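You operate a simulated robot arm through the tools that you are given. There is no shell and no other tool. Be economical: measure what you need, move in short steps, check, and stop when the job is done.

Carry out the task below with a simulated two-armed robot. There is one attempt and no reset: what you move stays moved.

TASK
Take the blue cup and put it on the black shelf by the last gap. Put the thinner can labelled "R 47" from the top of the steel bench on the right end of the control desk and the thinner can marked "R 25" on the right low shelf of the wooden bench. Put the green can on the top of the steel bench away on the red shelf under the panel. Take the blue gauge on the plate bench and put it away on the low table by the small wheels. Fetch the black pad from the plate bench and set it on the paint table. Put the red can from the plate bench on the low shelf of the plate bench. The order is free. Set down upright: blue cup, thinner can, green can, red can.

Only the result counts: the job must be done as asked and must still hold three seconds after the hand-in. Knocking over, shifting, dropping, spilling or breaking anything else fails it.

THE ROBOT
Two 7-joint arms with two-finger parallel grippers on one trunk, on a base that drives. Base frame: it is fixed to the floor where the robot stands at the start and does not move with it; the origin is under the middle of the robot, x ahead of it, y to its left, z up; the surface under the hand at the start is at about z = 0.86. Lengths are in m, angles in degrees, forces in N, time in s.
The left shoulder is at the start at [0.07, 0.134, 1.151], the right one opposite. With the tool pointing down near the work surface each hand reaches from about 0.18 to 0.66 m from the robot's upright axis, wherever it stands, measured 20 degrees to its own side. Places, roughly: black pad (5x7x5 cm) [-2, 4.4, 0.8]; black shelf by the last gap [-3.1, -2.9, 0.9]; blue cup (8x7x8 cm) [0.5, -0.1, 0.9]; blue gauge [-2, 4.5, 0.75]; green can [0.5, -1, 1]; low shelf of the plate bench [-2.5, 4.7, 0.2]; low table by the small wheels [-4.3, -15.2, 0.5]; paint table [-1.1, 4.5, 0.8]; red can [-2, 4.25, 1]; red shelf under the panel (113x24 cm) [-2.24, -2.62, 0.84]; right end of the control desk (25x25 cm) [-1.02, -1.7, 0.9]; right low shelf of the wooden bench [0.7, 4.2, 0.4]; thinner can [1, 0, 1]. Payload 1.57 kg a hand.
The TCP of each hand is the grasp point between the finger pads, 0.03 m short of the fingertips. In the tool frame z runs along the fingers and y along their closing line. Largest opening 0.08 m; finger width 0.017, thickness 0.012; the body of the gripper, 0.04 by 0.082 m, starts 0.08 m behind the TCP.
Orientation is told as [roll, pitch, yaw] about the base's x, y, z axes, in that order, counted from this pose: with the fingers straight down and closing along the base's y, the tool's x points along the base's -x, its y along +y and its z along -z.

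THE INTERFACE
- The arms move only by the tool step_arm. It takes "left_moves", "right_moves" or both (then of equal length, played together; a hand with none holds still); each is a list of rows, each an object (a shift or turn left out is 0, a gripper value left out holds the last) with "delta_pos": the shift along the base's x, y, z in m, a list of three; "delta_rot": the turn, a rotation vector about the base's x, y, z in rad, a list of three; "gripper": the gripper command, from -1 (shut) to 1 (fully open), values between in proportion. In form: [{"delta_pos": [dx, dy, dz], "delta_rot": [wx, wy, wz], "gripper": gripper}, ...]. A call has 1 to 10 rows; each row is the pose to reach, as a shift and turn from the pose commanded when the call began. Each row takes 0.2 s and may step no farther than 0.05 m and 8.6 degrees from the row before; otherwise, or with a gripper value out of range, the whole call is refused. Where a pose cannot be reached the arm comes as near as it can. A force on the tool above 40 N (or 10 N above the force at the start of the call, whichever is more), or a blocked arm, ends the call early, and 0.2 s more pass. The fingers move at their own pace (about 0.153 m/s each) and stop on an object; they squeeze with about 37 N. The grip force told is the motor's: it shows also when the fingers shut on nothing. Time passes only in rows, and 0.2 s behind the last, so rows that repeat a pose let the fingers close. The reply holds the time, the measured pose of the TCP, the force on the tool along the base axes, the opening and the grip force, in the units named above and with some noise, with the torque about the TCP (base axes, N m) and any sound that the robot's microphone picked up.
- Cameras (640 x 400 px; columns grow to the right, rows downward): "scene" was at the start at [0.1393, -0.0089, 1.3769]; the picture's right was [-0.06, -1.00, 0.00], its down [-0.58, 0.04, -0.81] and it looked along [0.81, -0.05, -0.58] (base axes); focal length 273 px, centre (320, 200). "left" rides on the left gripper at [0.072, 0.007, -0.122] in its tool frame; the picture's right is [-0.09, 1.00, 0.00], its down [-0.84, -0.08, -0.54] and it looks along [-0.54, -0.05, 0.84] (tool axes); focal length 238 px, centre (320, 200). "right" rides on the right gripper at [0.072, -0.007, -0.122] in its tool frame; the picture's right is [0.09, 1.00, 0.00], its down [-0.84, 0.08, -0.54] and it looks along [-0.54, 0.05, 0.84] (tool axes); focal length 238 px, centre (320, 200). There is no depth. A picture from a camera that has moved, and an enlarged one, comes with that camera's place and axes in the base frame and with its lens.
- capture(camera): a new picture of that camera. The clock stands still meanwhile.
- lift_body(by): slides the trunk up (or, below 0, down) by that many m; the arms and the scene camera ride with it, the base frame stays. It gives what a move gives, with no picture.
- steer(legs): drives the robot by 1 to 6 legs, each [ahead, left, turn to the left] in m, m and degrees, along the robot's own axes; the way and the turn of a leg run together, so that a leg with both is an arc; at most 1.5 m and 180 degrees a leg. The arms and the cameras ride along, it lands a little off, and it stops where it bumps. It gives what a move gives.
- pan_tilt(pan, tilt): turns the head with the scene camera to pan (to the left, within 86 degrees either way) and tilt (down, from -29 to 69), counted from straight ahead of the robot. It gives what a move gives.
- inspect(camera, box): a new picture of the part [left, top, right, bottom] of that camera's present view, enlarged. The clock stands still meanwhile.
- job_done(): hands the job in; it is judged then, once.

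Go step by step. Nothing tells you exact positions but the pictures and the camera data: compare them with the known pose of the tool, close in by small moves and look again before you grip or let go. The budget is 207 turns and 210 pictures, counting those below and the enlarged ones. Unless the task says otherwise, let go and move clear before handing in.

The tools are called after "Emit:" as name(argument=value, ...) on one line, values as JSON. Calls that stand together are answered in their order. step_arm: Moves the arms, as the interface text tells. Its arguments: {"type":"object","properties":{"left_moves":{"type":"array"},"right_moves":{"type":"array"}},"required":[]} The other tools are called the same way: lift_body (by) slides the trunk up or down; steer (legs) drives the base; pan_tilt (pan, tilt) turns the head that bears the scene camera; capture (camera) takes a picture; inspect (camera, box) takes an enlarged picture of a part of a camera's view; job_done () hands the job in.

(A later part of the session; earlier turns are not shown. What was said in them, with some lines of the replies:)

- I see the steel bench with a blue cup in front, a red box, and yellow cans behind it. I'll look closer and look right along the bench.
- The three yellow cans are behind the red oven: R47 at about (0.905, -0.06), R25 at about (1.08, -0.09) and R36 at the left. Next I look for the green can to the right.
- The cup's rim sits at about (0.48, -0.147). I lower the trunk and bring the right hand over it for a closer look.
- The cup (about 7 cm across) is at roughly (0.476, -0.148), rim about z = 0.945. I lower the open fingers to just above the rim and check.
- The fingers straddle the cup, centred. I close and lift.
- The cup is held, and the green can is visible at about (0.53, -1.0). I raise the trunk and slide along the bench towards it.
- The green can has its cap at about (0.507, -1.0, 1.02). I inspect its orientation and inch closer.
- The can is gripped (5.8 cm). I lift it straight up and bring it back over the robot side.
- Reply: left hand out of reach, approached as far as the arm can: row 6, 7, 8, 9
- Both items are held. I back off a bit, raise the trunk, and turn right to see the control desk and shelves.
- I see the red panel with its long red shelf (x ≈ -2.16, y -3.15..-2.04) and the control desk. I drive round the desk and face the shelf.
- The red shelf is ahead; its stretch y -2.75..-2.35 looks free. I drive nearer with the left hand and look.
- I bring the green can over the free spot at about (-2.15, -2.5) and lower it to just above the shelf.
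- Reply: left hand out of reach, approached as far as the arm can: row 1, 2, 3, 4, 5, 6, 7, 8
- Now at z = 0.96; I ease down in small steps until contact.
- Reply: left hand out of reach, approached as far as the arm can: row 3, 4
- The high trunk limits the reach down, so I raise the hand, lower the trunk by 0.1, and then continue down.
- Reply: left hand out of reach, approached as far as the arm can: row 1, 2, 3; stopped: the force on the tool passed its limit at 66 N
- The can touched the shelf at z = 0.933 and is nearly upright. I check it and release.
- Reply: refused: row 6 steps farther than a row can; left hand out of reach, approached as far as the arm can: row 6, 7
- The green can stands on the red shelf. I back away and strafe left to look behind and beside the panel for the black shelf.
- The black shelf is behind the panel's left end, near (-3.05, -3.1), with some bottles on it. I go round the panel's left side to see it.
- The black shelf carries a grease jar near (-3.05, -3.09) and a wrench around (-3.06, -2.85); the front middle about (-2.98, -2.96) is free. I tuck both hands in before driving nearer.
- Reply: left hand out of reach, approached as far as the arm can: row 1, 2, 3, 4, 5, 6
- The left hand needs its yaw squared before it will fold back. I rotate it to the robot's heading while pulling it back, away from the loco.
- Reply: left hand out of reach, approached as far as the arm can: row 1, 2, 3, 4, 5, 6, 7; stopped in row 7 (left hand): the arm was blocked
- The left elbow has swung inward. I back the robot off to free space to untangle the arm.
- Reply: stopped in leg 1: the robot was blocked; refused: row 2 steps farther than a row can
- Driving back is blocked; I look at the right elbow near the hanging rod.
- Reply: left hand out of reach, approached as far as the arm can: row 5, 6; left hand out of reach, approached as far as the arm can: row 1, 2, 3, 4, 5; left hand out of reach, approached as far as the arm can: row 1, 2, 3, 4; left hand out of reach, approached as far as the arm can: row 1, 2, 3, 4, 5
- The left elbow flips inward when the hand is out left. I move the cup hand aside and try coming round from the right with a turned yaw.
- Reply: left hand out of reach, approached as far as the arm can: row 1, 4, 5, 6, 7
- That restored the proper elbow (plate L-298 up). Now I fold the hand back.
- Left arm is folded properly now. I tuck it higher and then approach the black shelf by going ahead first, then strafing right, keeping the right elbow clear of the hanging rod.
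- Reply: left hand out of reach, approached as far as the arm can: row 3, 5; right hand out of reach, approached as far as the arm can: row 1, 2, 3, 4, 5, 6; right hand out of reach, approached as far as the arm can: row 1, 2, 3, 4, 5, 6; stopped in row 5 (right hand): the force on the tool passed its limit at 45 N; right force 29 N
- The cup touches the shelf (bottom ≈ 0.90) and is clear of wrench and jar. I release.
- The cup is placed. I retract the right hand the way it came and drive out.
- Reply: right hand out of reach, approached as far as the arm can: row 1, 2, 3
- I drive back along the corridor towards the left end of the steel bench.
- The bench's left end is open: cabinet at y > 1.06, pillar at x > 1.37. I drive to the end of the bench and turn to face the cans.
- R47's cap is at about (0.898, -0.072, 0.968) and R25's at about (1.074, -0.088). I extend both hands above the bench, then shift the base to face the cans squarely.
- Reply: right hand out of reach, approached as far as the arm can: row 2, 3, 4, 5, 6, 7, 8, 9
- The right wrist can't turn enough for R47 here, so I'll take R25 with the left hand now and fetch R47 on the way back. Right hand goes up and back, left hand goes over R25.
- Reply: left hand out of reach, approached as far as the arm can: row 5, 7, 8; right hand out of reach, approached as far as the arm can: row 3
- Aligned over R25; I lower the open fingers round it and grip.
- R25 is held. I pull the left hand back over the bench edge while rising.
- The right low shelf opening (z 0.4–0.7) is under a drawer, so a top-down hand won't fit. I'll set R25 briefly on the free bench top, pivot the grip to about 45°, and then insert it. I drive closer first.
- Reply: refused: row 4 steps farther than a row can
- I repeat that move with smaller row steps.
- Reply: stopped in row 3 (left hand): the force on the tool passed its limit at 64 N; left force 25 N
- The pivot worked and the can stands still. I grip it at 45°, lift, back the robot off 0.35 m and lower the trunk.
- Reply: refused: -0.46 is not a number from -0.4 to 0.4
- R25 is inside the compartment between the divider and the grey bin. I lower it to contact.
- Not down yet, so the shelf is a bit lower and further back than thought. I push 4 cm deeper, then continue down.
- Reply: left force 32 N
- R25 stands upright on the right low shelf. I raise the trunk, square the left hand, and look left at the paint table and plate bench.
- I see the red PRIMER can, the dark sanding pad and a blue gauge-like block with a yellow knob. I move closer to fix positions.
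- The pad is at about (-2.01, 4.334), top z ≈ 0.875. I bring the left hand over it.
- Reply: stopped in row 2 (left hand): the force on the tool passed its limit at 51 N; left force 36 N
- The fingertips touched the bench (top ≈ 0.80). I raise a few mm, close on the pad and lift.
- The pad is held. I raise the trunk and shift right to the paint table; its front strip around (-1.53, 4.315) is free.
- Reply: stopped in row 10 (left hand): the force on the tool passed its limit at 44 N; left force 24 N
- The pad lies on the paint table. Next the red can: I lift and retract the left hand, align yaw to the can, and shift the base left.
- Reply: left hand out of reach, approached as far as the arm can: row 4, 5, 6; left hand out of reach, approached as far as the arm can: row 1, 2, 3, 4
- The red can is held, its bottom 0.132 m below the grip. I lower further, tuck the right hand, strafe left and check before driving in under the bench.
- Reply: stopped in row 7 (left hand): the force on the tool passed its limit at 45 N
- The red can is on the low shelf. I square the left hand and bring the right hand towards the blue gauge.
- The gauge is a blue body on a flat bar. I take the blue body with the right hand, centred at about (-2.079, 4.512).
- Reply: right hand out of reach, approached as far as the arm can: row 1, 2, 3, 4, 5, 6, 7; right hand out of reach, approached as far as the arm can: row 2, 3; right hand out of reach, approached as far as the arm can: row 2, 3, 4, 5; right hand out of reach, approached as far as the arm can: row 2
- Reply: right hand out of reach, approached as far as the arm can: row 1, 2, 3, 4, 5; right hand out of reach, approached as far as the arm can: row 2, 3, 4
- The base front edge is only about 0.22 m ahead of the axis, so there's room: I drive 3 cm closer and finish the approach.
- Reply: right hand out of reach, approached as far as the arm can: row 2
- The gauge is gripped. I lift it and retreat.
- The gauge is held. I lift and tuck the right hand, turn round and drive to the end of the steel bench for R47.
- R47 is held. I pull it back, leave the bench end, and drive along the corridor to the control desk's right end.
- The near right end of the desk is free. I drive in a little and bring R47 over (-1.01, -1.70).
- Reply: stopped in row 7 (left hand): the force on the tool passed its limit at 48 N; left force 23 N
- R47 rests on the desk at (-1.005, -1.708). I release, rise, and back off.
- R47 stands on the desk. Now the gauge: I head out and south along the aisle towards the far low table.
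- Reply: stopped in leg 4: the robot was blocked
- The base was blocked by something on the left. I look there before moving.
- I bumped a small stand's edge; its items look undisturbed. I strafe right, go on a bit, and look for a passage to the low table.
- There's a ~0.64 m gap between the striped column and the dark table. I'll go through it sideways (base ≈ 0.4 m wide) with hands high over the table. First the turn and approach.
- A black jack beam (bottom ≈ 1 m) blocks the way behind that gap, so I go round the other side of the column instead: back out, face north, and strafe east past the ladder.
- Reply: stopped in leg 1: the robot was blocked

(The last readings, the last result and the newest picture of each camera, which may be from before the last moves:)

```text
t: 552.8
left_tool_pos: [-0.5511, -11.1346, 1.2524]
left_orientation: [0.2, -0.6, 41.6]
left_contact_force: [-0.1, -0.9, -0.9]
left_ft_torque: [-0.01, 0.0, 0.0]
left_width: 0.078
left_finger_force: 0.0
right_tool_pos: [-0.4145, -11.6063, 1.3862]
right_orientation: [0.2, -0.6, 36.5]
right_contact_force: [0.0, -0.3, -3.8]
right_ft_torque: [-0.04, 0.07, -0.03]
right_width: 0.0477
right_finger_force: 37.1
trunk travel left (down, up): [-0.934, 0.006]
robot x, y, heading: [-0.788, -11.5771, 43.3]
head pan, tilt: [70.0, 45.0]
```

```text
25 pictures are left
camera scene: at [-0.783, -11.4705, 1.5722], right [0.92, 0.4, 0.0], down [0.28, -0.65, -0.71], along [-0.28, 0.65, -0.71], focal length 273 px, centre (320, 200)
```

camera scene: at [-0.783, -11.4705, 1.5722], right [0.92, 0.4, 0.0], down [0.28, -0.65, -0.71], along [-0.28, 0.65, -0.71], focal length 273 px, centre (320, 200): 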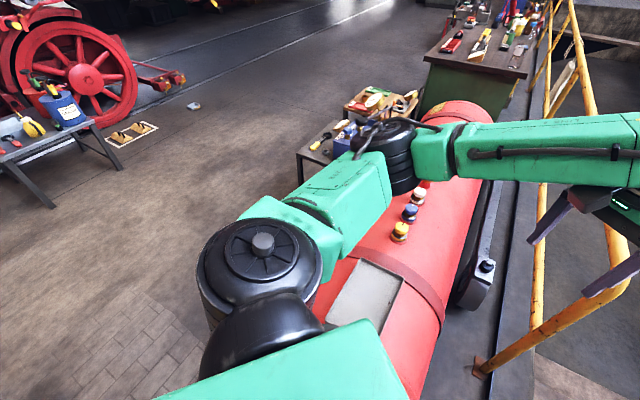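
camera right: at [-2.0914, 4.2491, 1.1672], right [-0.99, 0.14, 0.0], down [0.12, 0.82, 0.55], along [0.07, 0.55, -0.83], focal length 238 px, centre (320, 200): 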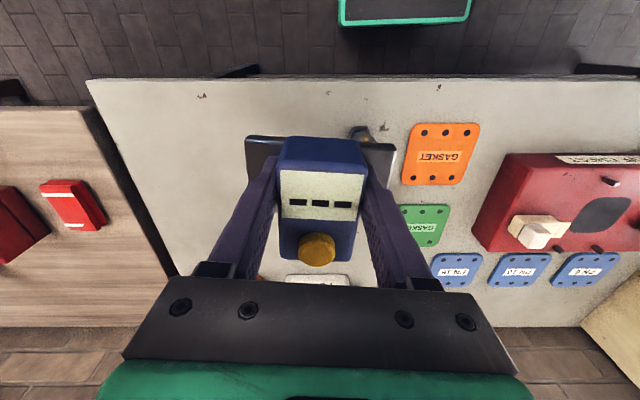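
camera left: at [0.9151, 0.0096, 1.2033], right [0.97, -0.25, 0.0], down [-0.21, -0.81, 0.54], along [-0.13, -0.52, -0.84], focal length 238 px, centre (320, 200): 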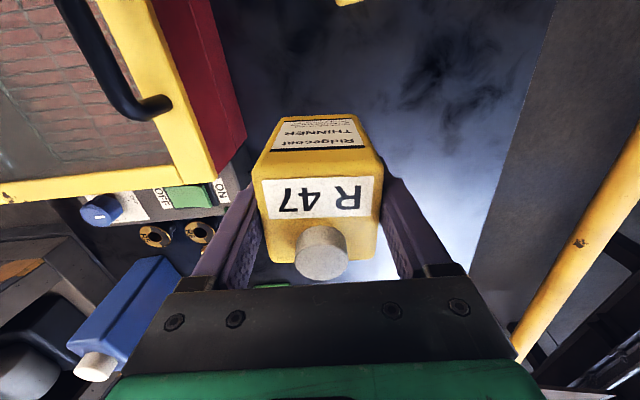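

The base corner touched the red tank; nothing moved. I back away from it and continue turning to face south.

Emit:
steer(legs=[[-0.25, -0.32, 0], [0, 0, -133]])

Emit:
pan_tilt(pan=-20, tilt=25)

Emit:
capture(camera="scene")

```text
t: 561.0
left_tool_pos: [-0.6094, -12.4664, 1.252]
left_orientation: [0.1, -0.5, -94.1]
left_contact_force: [0.1, 0.6, -0.3]
left_ft_torque: [0.02, -0.03, 0.03]
left_width: 0.078
left_finger_force: 0.1
right_tool_pos: [-1.0377, -12.2233, 1.3866]
right_orientation: [0.3, -0.7, -99.3]
right_contact_force: [0.0, -0.2, -4.3]
right_ft_torque: [0.07, -0.02, 0.01]
right_width: 0.0476
right_finger_force: 36.9
trunk travel left (down, up): [-0.934, 0.006]
robot x, y, heading: [-0.7464, -11.9801, -92.2]
head pan, tilt: [70.0, 45.0]
```

```text
t: 562.6
left_tool_pos: [-0.6101, -12.4677, 1.2522]
left_orientation: [0.2, -0.6, -94.0]
left_contact_force: [1.0, -1.0, 0.1]
left_ft_torque: [-0.03, 0.0, 0.0]
left_width: 0.0777
left_finger_force: 0.0
right_tool_pos: [-1.0375, -12.2238, 1.385]
right_orientation: [0.3, -0.6, -99.3]
right_contact_force: [-0.3, 0.0, -3.1]
right_ft_torque: [0.06, -0.03, -0.03]
right_width: 0.0477
right_finger_force: 36.7
trunk travel left (down, up): [-0.934, 0.006]
robot x, y, heading: [-0.7507, -11.985, -92.0]
head pan, tilt: [-20.0, 25.0]
```

```text
24 pictures are left
camera scene: at [-0.7853, -12.1224, 1.6027], right [-0.93, 0.38, 0.0], down [0.16, 0.39, -0.91], along [-0.34, -0.84, -0.42], focal length 273 px, centre (320, 200)
```

scene: 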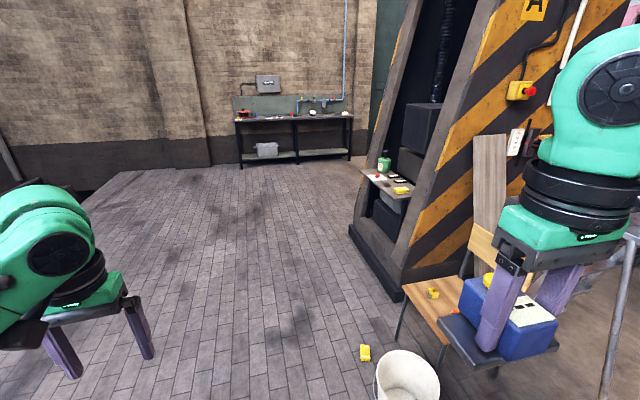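

The passage south is free. I drive down past the column, turn west, and look for the low table.

Emit:
steer(legs=[[1.5, 0, 0], [1.5, 0, 0], [0.35, 0, 0], [0, 0, -88], [0.6, 0, 0]])

Emit:
pan_tilt(pan=0, tilt=20)

Emit:
capture(camera="scene")

```text
t: 585.5
left_tool_pos: [-1.982, -15.4429, 1.2518]
left_orientation: [0.2, -0.7, 177.8]
left_contact_force: [-0.1, -0.7, 0.1]
left_ft_torque: [0.01, 0.04, 0.02]
left_width: 0.0777
left_finger_force: 0.2
right_tool_pos: [-1.7546, -15.0069, 1.3872]
right_orientation: [0.3, -0.7, 172.7]
right_contact_force: [1.5, 0.5, -3.9]
right_ft_torque: [0.01, -0.07, 0.0]
right_width: 0.0478
right_finger_force: 37.3
trunk travel left (down, up): [-0.934, 0.006]
robot x, y, heading: [-1.4989, -15.286, 179.8]
head pan, tilt: [-20.0, 25.0]
```

```text
t: 586.4
left_tool_pos: [-1.9842, -15.4432, 1.2523]
left_orientation: [0.2, -0.6, 177.8]
left_contact_force: [-0.4, -0.3, 0.4]
left_ft_torque: [-0.01, 0.02, 0.0]
left_width: 0.0779
left_finger_force: 0.1
right_tool_pos: [-1.7549, -15.0075, 1.3853]
right_orientation: [0.4, -0.7, 172.6]
right_contact_force: [0.3, 0.2, -3.2]
right_ft_torque: [-0.02, -0.03, -0.03]
right_width: 0.048
right_finger_force: 36.5
trunk travel left (down, up): [-0.934, 0.006]
robot x, y, heading: [-1.5073, -15.2861, 179.7]
head pan, tilt: [0.0, 20.0]
```

```text
23 pictures are left
camera scene: at [-1.6484, -15.2893, 1.6107], right [0.01, 1.0, 0.0], down [0.34, 0.0, -0.94], along [-0.94, 0.01, -0.34], focal length 273 px, centre (320, 200)
```

scene: 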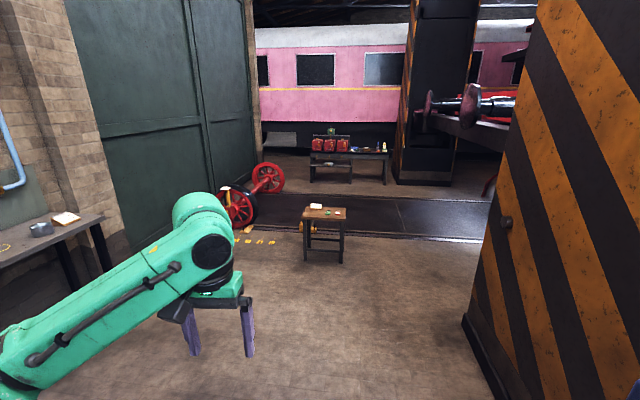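

The low table is straight ahead at about (-4.35, -15.2), top z ≈ 0.5. I drive up and lower the trunk, then look at its top.

Emit:
steer(legs=[[1.2, 0, 0], [1.0, 0.05, 0]])

Emit:
lift_body(by=-0.4)

Emit:
lift_body(by=-0.12)

Emit:
pan_tilt(pan=0, tilt=40)

Emit:
capture(camera="scene")

```text
t: 597.2
left_tool_pos: [-4.1864, -15.5049, 1.2533]
left_orientation: [0.3, -0.7, 178.8]
left_contact_force: [-0.1, 0.2, 0.1]
left_ft_torque: [0.01, 0.01, 0.0]
left_width: 0.0778
left_finger_force: 0.0
right_tool_pos: [-3.9647, -15.0659, 1.3859]
right_orientation: [0.3, -0.7, 173.6]
right_contact_force: [-0.1, -0.2, -4.1]
right_ft_torque: [-0.02, -0.02, -0.05]
right_width: 0.0477
right_finger_force: 36.8
trunk travel left (down, up): [-0.934, 0.006]
robot x, y, heading: [-3.7065, -15.3415, -179.3]
head pan, tilt: [0.0, 20.0]
```

```text
t: 601.1
left_tool_pos: [-4.188, -15.5042, 0.8525]
left_orientation: [0.1, -0.6, 178.8]
left_contact_force: [-0.3, 0.4, 0.0]
left_ft_torque: [0.0, -0.01, 0.01]
left_width: 0.0783
left_finger_force: 0.0
right_tool_pos: [-3.9667, -15.0651, 0.9858]
right_orientation: [0.3, -0.6, 173.6]
right_contact_force: [0.2, 0.4, -4.0]
right_ft_torque: [-0.05, -0.06, 0.04]
right_width: 0.0478
right_finger_force: 36.9
trunk travel left (down, up): [-0.534, 0.406]
robot x, y, heading: [-3.7089, -15.3405, -179.5]
head pan, tilt: [0.0, 20.0]
```

```text
t: 602.6
left_tool_pos: [-4.1868, -15.5051, 0.7317]
left_orientation: [0.2, -0.5, 178.8]
left_contact_force: [0.8, -0.5, -0.2]
left_ft_torque: [0.01, -0.01, -0.02]
left_width: 0.0781
left_finger_force: 0.0
right_tool_pos: [-3.966, -15.0653, 0.866]
right_orientation: [0.3, -0.6, 173.6]
right_contact_force: [0.2, 0.0, -4.2]
right_ft_torque: [-0.02, -0.09, 0.05]
right_width: 0.0477
right_finger_force: 38.0
trunk travel left (down, up): [-0.414, 0.526]
robot x, y, heading: [-3.7144, -15.3419, -179.8]
head pan, tilt: [0.0, 20.0]
```

```text
t: 603.4
left_tool_pos: [-4.187, -15.5053, 0.7315]
left_orientation: [0.2, -0.7, 178.8]
left_contact_force: [-0.1, 0.0, 0.1]
left_ft_torque: [0.01, 0.0, -0.01]
left_width: 0.0777
left_finger_force: 0.0
right_tool_pos: [-3.9656, -15.0651, 0.8656]
right_orientation: [0.3, -0.6, 173.5]
right_contact_force: [-0.1, 0.1, -2.9]
right_ft_torque: [0.02, -0.08, 0.03]
right_width: 0.0478
right_finger_force: 37.1
trunk travel left (down, up): [-0.414, 0.526]
robot x, y, heading: [-3.7125, -15.3373, -179.5]
head pan, tilt: [0.0, 40.0]
```

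```text
22 pictures are left
camera scene: at [-3.8458, -15.3459, 1.0595], right [-0.01, 1.0, 0.0], down [0.64, 0.01, -0.77], along [-0.77, -0.01, -0.64], focal length 273 px, centre (320, 200)
```

scene: 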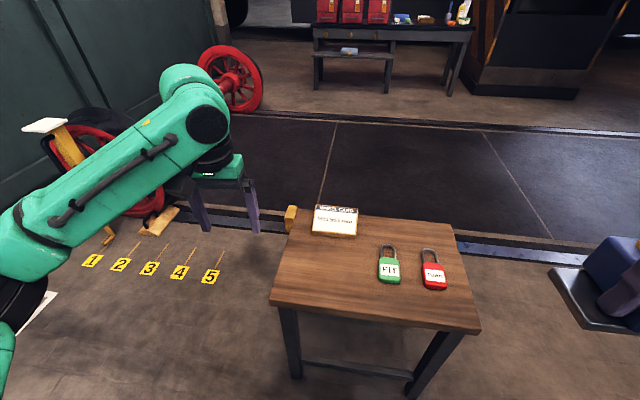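

The table's left half is free, around (-4.24, -15.335). I shift left and forward so the right hand reaches it comfortably.

Emit:
steer(legs=[[0.08, 0.22, 0]])

Emit:
step_arm(right_moves=[{"delta_pos": [-0.03, -0.01, -0.02]}, {"delta_pos": [-0.06, -0.02, -0.05]}, {"delta_pos": [-0.09, -0.03, -0.08]}, {"delta_pos": [-0.12, -0.04, -0.11]}, {"delta_pos": [-0.15, -0.045, -0.14]}, {"delta_pos": [-0.18, -0.05, -0.165]}, {"delta_pos": [-0.195, -0.05, -0.18]}])

Emit:
capture(camera="scene")

Emit:
capture(camera="right")

```text
t: 605.2
left_tool_pos: [-4.2657, -15.7246, 0.7317]
left_orientation: [0.1, -0.5, 178.6]
left_contact_force: [0.4, -0.4, 0.1]
left_ft_torque: [0.03, 0.02, -0.01]
left_width: 0.078
left_finger_force: 0.0
right_tool_pos: [-4.0426, -15.2886, 0.8659]
right_orientation: [0.4, -0.6, 173.5]
right_contact_force: [-0.5, 0.0, -4.2]
right_ft_torque: [-0.02, -0.06, 0.01]
right_width: 0.048
right_finger_force: 36.9
trunk travel left (down, up): [-0.414, 0.526]
robot x, y, heading: [-3.7933, -15.5635, -179.7]
head pan, tilt: [0.0, 40.0]
```

```text
t: 606.8
left_tool_pos: [-4.2661, -15.726, 0.7323]
left_orientation: [0.2, -0.5, 178.5]
left_contact_force: [0.0, -1.6, -0.4]
left_ft_torque: [-0.01, -0.03, 0.0]
left_width: 0.0779
left_finger_force: 0.0
right_tool_pos: [-4.2375, -15.3375, 0.6874]
right_orientation: [0.3, -0.7, 173.4]
right_contact_force: [0.2, 0.1, -4.5]
right_ft_torque: [-0.01, -0.07, -0.03]
right_width: 0.0478
right_finger_force: 36.0
trunk travel left (down, up): [-0.414, 0.526]
robot x, y, heading: [-3.7865, -15.5624, -179.8]
head pan, tilt: [0.0, 40.0]
```

```text
21 pictures are left
camera scene: at [-3.9236, -15.5678, 1.0593], right [-0.01, 1.0, 0.0], down [0.64, 0.0, -0.77], along [-0.77, -0.01, -0.64], focal length 273 px, centre (320, 200)
```

scene: 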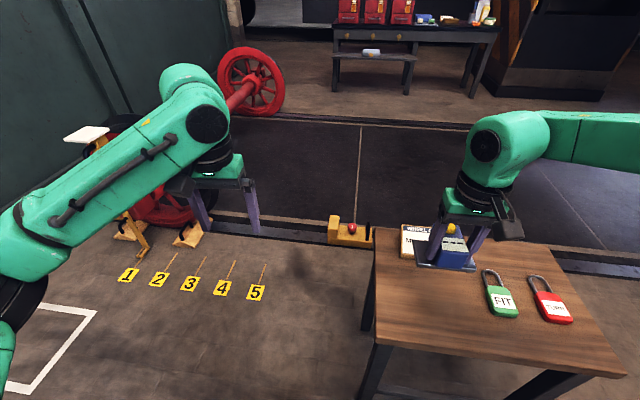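

```text
20 pictures are left
camera right: at [-4.1653, -15.3391, 0.809], right [-0.02, -1.0, 0.0], down [-0.83, 0.02, 0.55], along [-0.55, 0.01, -0.83], focal length 238 px, centre (320, 200)
```

right: 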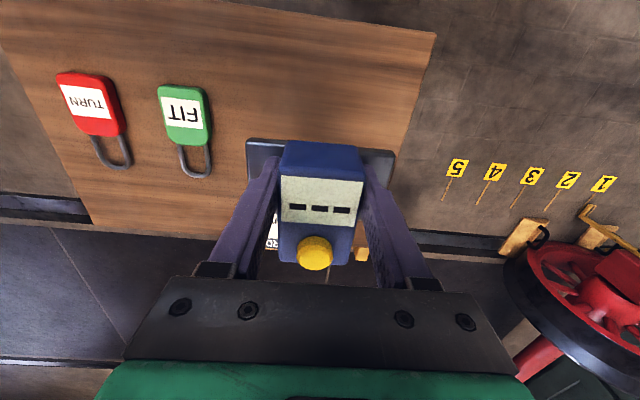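

Emit:
step_arm(right_moves=[{"delta_pos": [0.01, 0.005, -0.04]}, {"delta_pos": [0.01, 0.005, -0.08]}, {"delta_pos": [0.01, 0.005, -0.105]}, {"delta_pos": [0.01, 0.005, -0.12]}, {"delta_pos": [0.01, 0.005, -0.13]}, {"delta_pos": [0.01, 0.005, -0.138]}, {"delta_pos": [0.01, 0.005, -0.145]}, {"delta_pos": [0.01, 0.005, -0.152]}, {"delta_pos": [0.01, 0.005, -0.159]}, {"delta_pos": [0.01, 0.005, -0.166]}])

Emit:
inspect(camera="scene", box=[340, 160, 600, 380])

```text
t: 608.0
left_tool_pos: [-4.2627, -15.7254, 0.7339]
left_orientation: [0.0, -0.9, 178.4]
left_contact_force: [-0.3, -0.2, -0.2]
left_ft_torque: [-0.04, -0.01, -0.01]
left_width: 0.0779
left_finger_force: 0.1
right_tool_pos: [-4.2263, -15.3311, 0.5682]
right_orientation: [0.2, -1.2, 173.2]
right_contact_force: [12.7, 2.3, 30.8]
right_ft_torque: [0.88, -0.96, -0.4]
right_width: 0.0477
right_finger_force: 37.4
trunk travel left (down, up): [-0.414, 0.526]
robot x, y, heading: [-3.7886, -15.565, -179.9]
head pan, tilt: [0.0, 40.0]
stopped in row 5 (right hand): the force on the tool passed its limit at 54 N (the readings are from after the stop); the commanded pose is now the measured one
```

```text
1.82 times, centred on (470, 270) of scene
camera zoom: at [-3.9181, -15.5697, 1.0607], right [-0.01, 1.0, 0.0], down [0.64, 0.01, -0.77], along [-0.77, 0.0, -0.64], focal length 496 px, centre (47, 73)
```

zoom: 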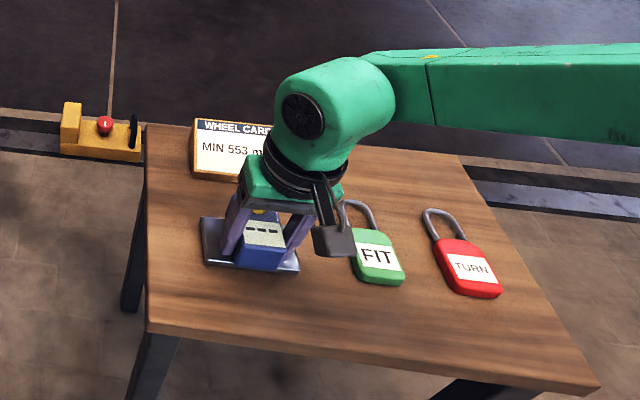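

The gauge rests flat on the table, clear of the padlocks and card. I release and rise.

Emit:
step_arm(right_moves=[{"delta_pos": [0, 0, 0.001], "gripper": 0.0}, {"delta_pos": [0, 0, 0.001], "gripper": 0.6}, {"delta_pos": [0, 0, 0.001]}, {"delta_pos": [0, 0, 0.03]}, {"delta_pos": [0, 0, 0.07]}, {"delta_pos": [0, 0, 0.12]}, {"delta_pos": [0.02, 0, 0.16]}, {"delta_pos": [0.06, 0, 0.19]}, {"delta_pos": [0.1, 0, 0.21]}])

Emit:
steer(legs=[[-0.3, 0, 0]])

Emit:
capture(camera="scene")

```text
t: 610.0
left_tool_pos: [-4.2655, -15.7248, 0.7311]
left_orientation: [0.1, -0.6, 178.5]
left_contact_force: [0.6, 0.0, 0.7]
left_ft_torque: [0.01, 0.02, 0.0]
left_width: 0.0779
left_finger_force: 0.1
right_tool_pos: [-4.1295, -15.3311, 0.7734]
right_orientation: [0.3, -1.1, 173.3]
right_contact_force: [-0.1, -0.2, -0.3]
right_ft_torque: [0.01, -0.02, 0.04]
right_width: 0.0638
right_finger_force: 0.1
trunk travel left (down, up): [-0.414, 0.526]
robot x, y, heading: [-3.7907, -15.5652, -179.9]
head pan, tilt: [0.0, 40.0]
```

```text
t: 612.0
left_tool_pos: [-3.9636, -15.7252, 0.7321]
left_orientation: [0.0, -0.6, 178.6]
left_contact_force: [0.2, -0.1, 0.9]
left_ft_torque: [0.0, 0.02, 0.03]
left_width: 0.0779
left_finger_force: 0.1
right_tool_pos: [-3.8275, -15.3305, 0.7735]
right_orientation: [0.2, -1.1, 173.4]
right_contact_force: [0.1, 0.4, -0.5]
right_ft_torque: [0.0, 0.02, -0.02]
right_width: 0.0642
right_finger_force: 0.0
trunk travel left (down, up): [-0.414, 0.526]
robot x, y, heading: [-3.4869, -15.5626, -179.4]
head pan, tilt: [0.0, 40.0]
```

```text
18 pictures are left
camera scene: at [-3.6203, -15.566, 1.0595], right [-0.01, 1.0, 0.0], down [0.64, 0.01, -0.77], along [-0.77, -0.01, -0.64], focal length 273 px, centre (320, 200)
```

scene: 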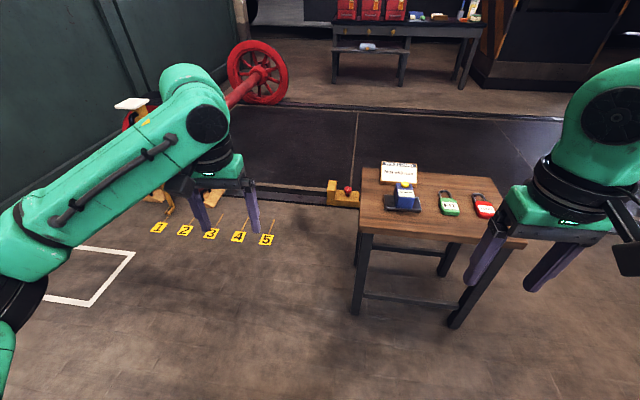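

The gauge stands on the low table and both hands are clear. All seven items are in place, so I hand in.

Emit:
job_done()

```text
The job is handed in.
```

I set down all seven items where you asked and handed the job in; no result has come back yet.

- **Blue cup:** upright on the black shelf by the last gap.
- **Thinner can R 47:** upright on the right end of the control desk.
- **Thinner can R 25:** upright on the right low shelf of the wooden bench. It stood briefly on top of that bench first, so I could change my grip.
- **Green can:** upright on the red shelf under the panel.
- **Blue gauge:** on the low table by the small wheels.
- **Black pad:** on the paint table.
- **Red can:** upright on the low shelf of the plate bench.

**Contacts while driving:** the robot was blocked three times by things it touched.
- **By the red panel:** something stopped it when backing, probably the right elbow against the panel.
- **In the aisle:** the base most likely touched a small stand. The items on it looked undisturbed in the picture.
- **Near the stand:** a base corner appeared to touch the large red tank.

I saw nothing knocked over or moved, but I can't rule out that one of these shifted slightly.
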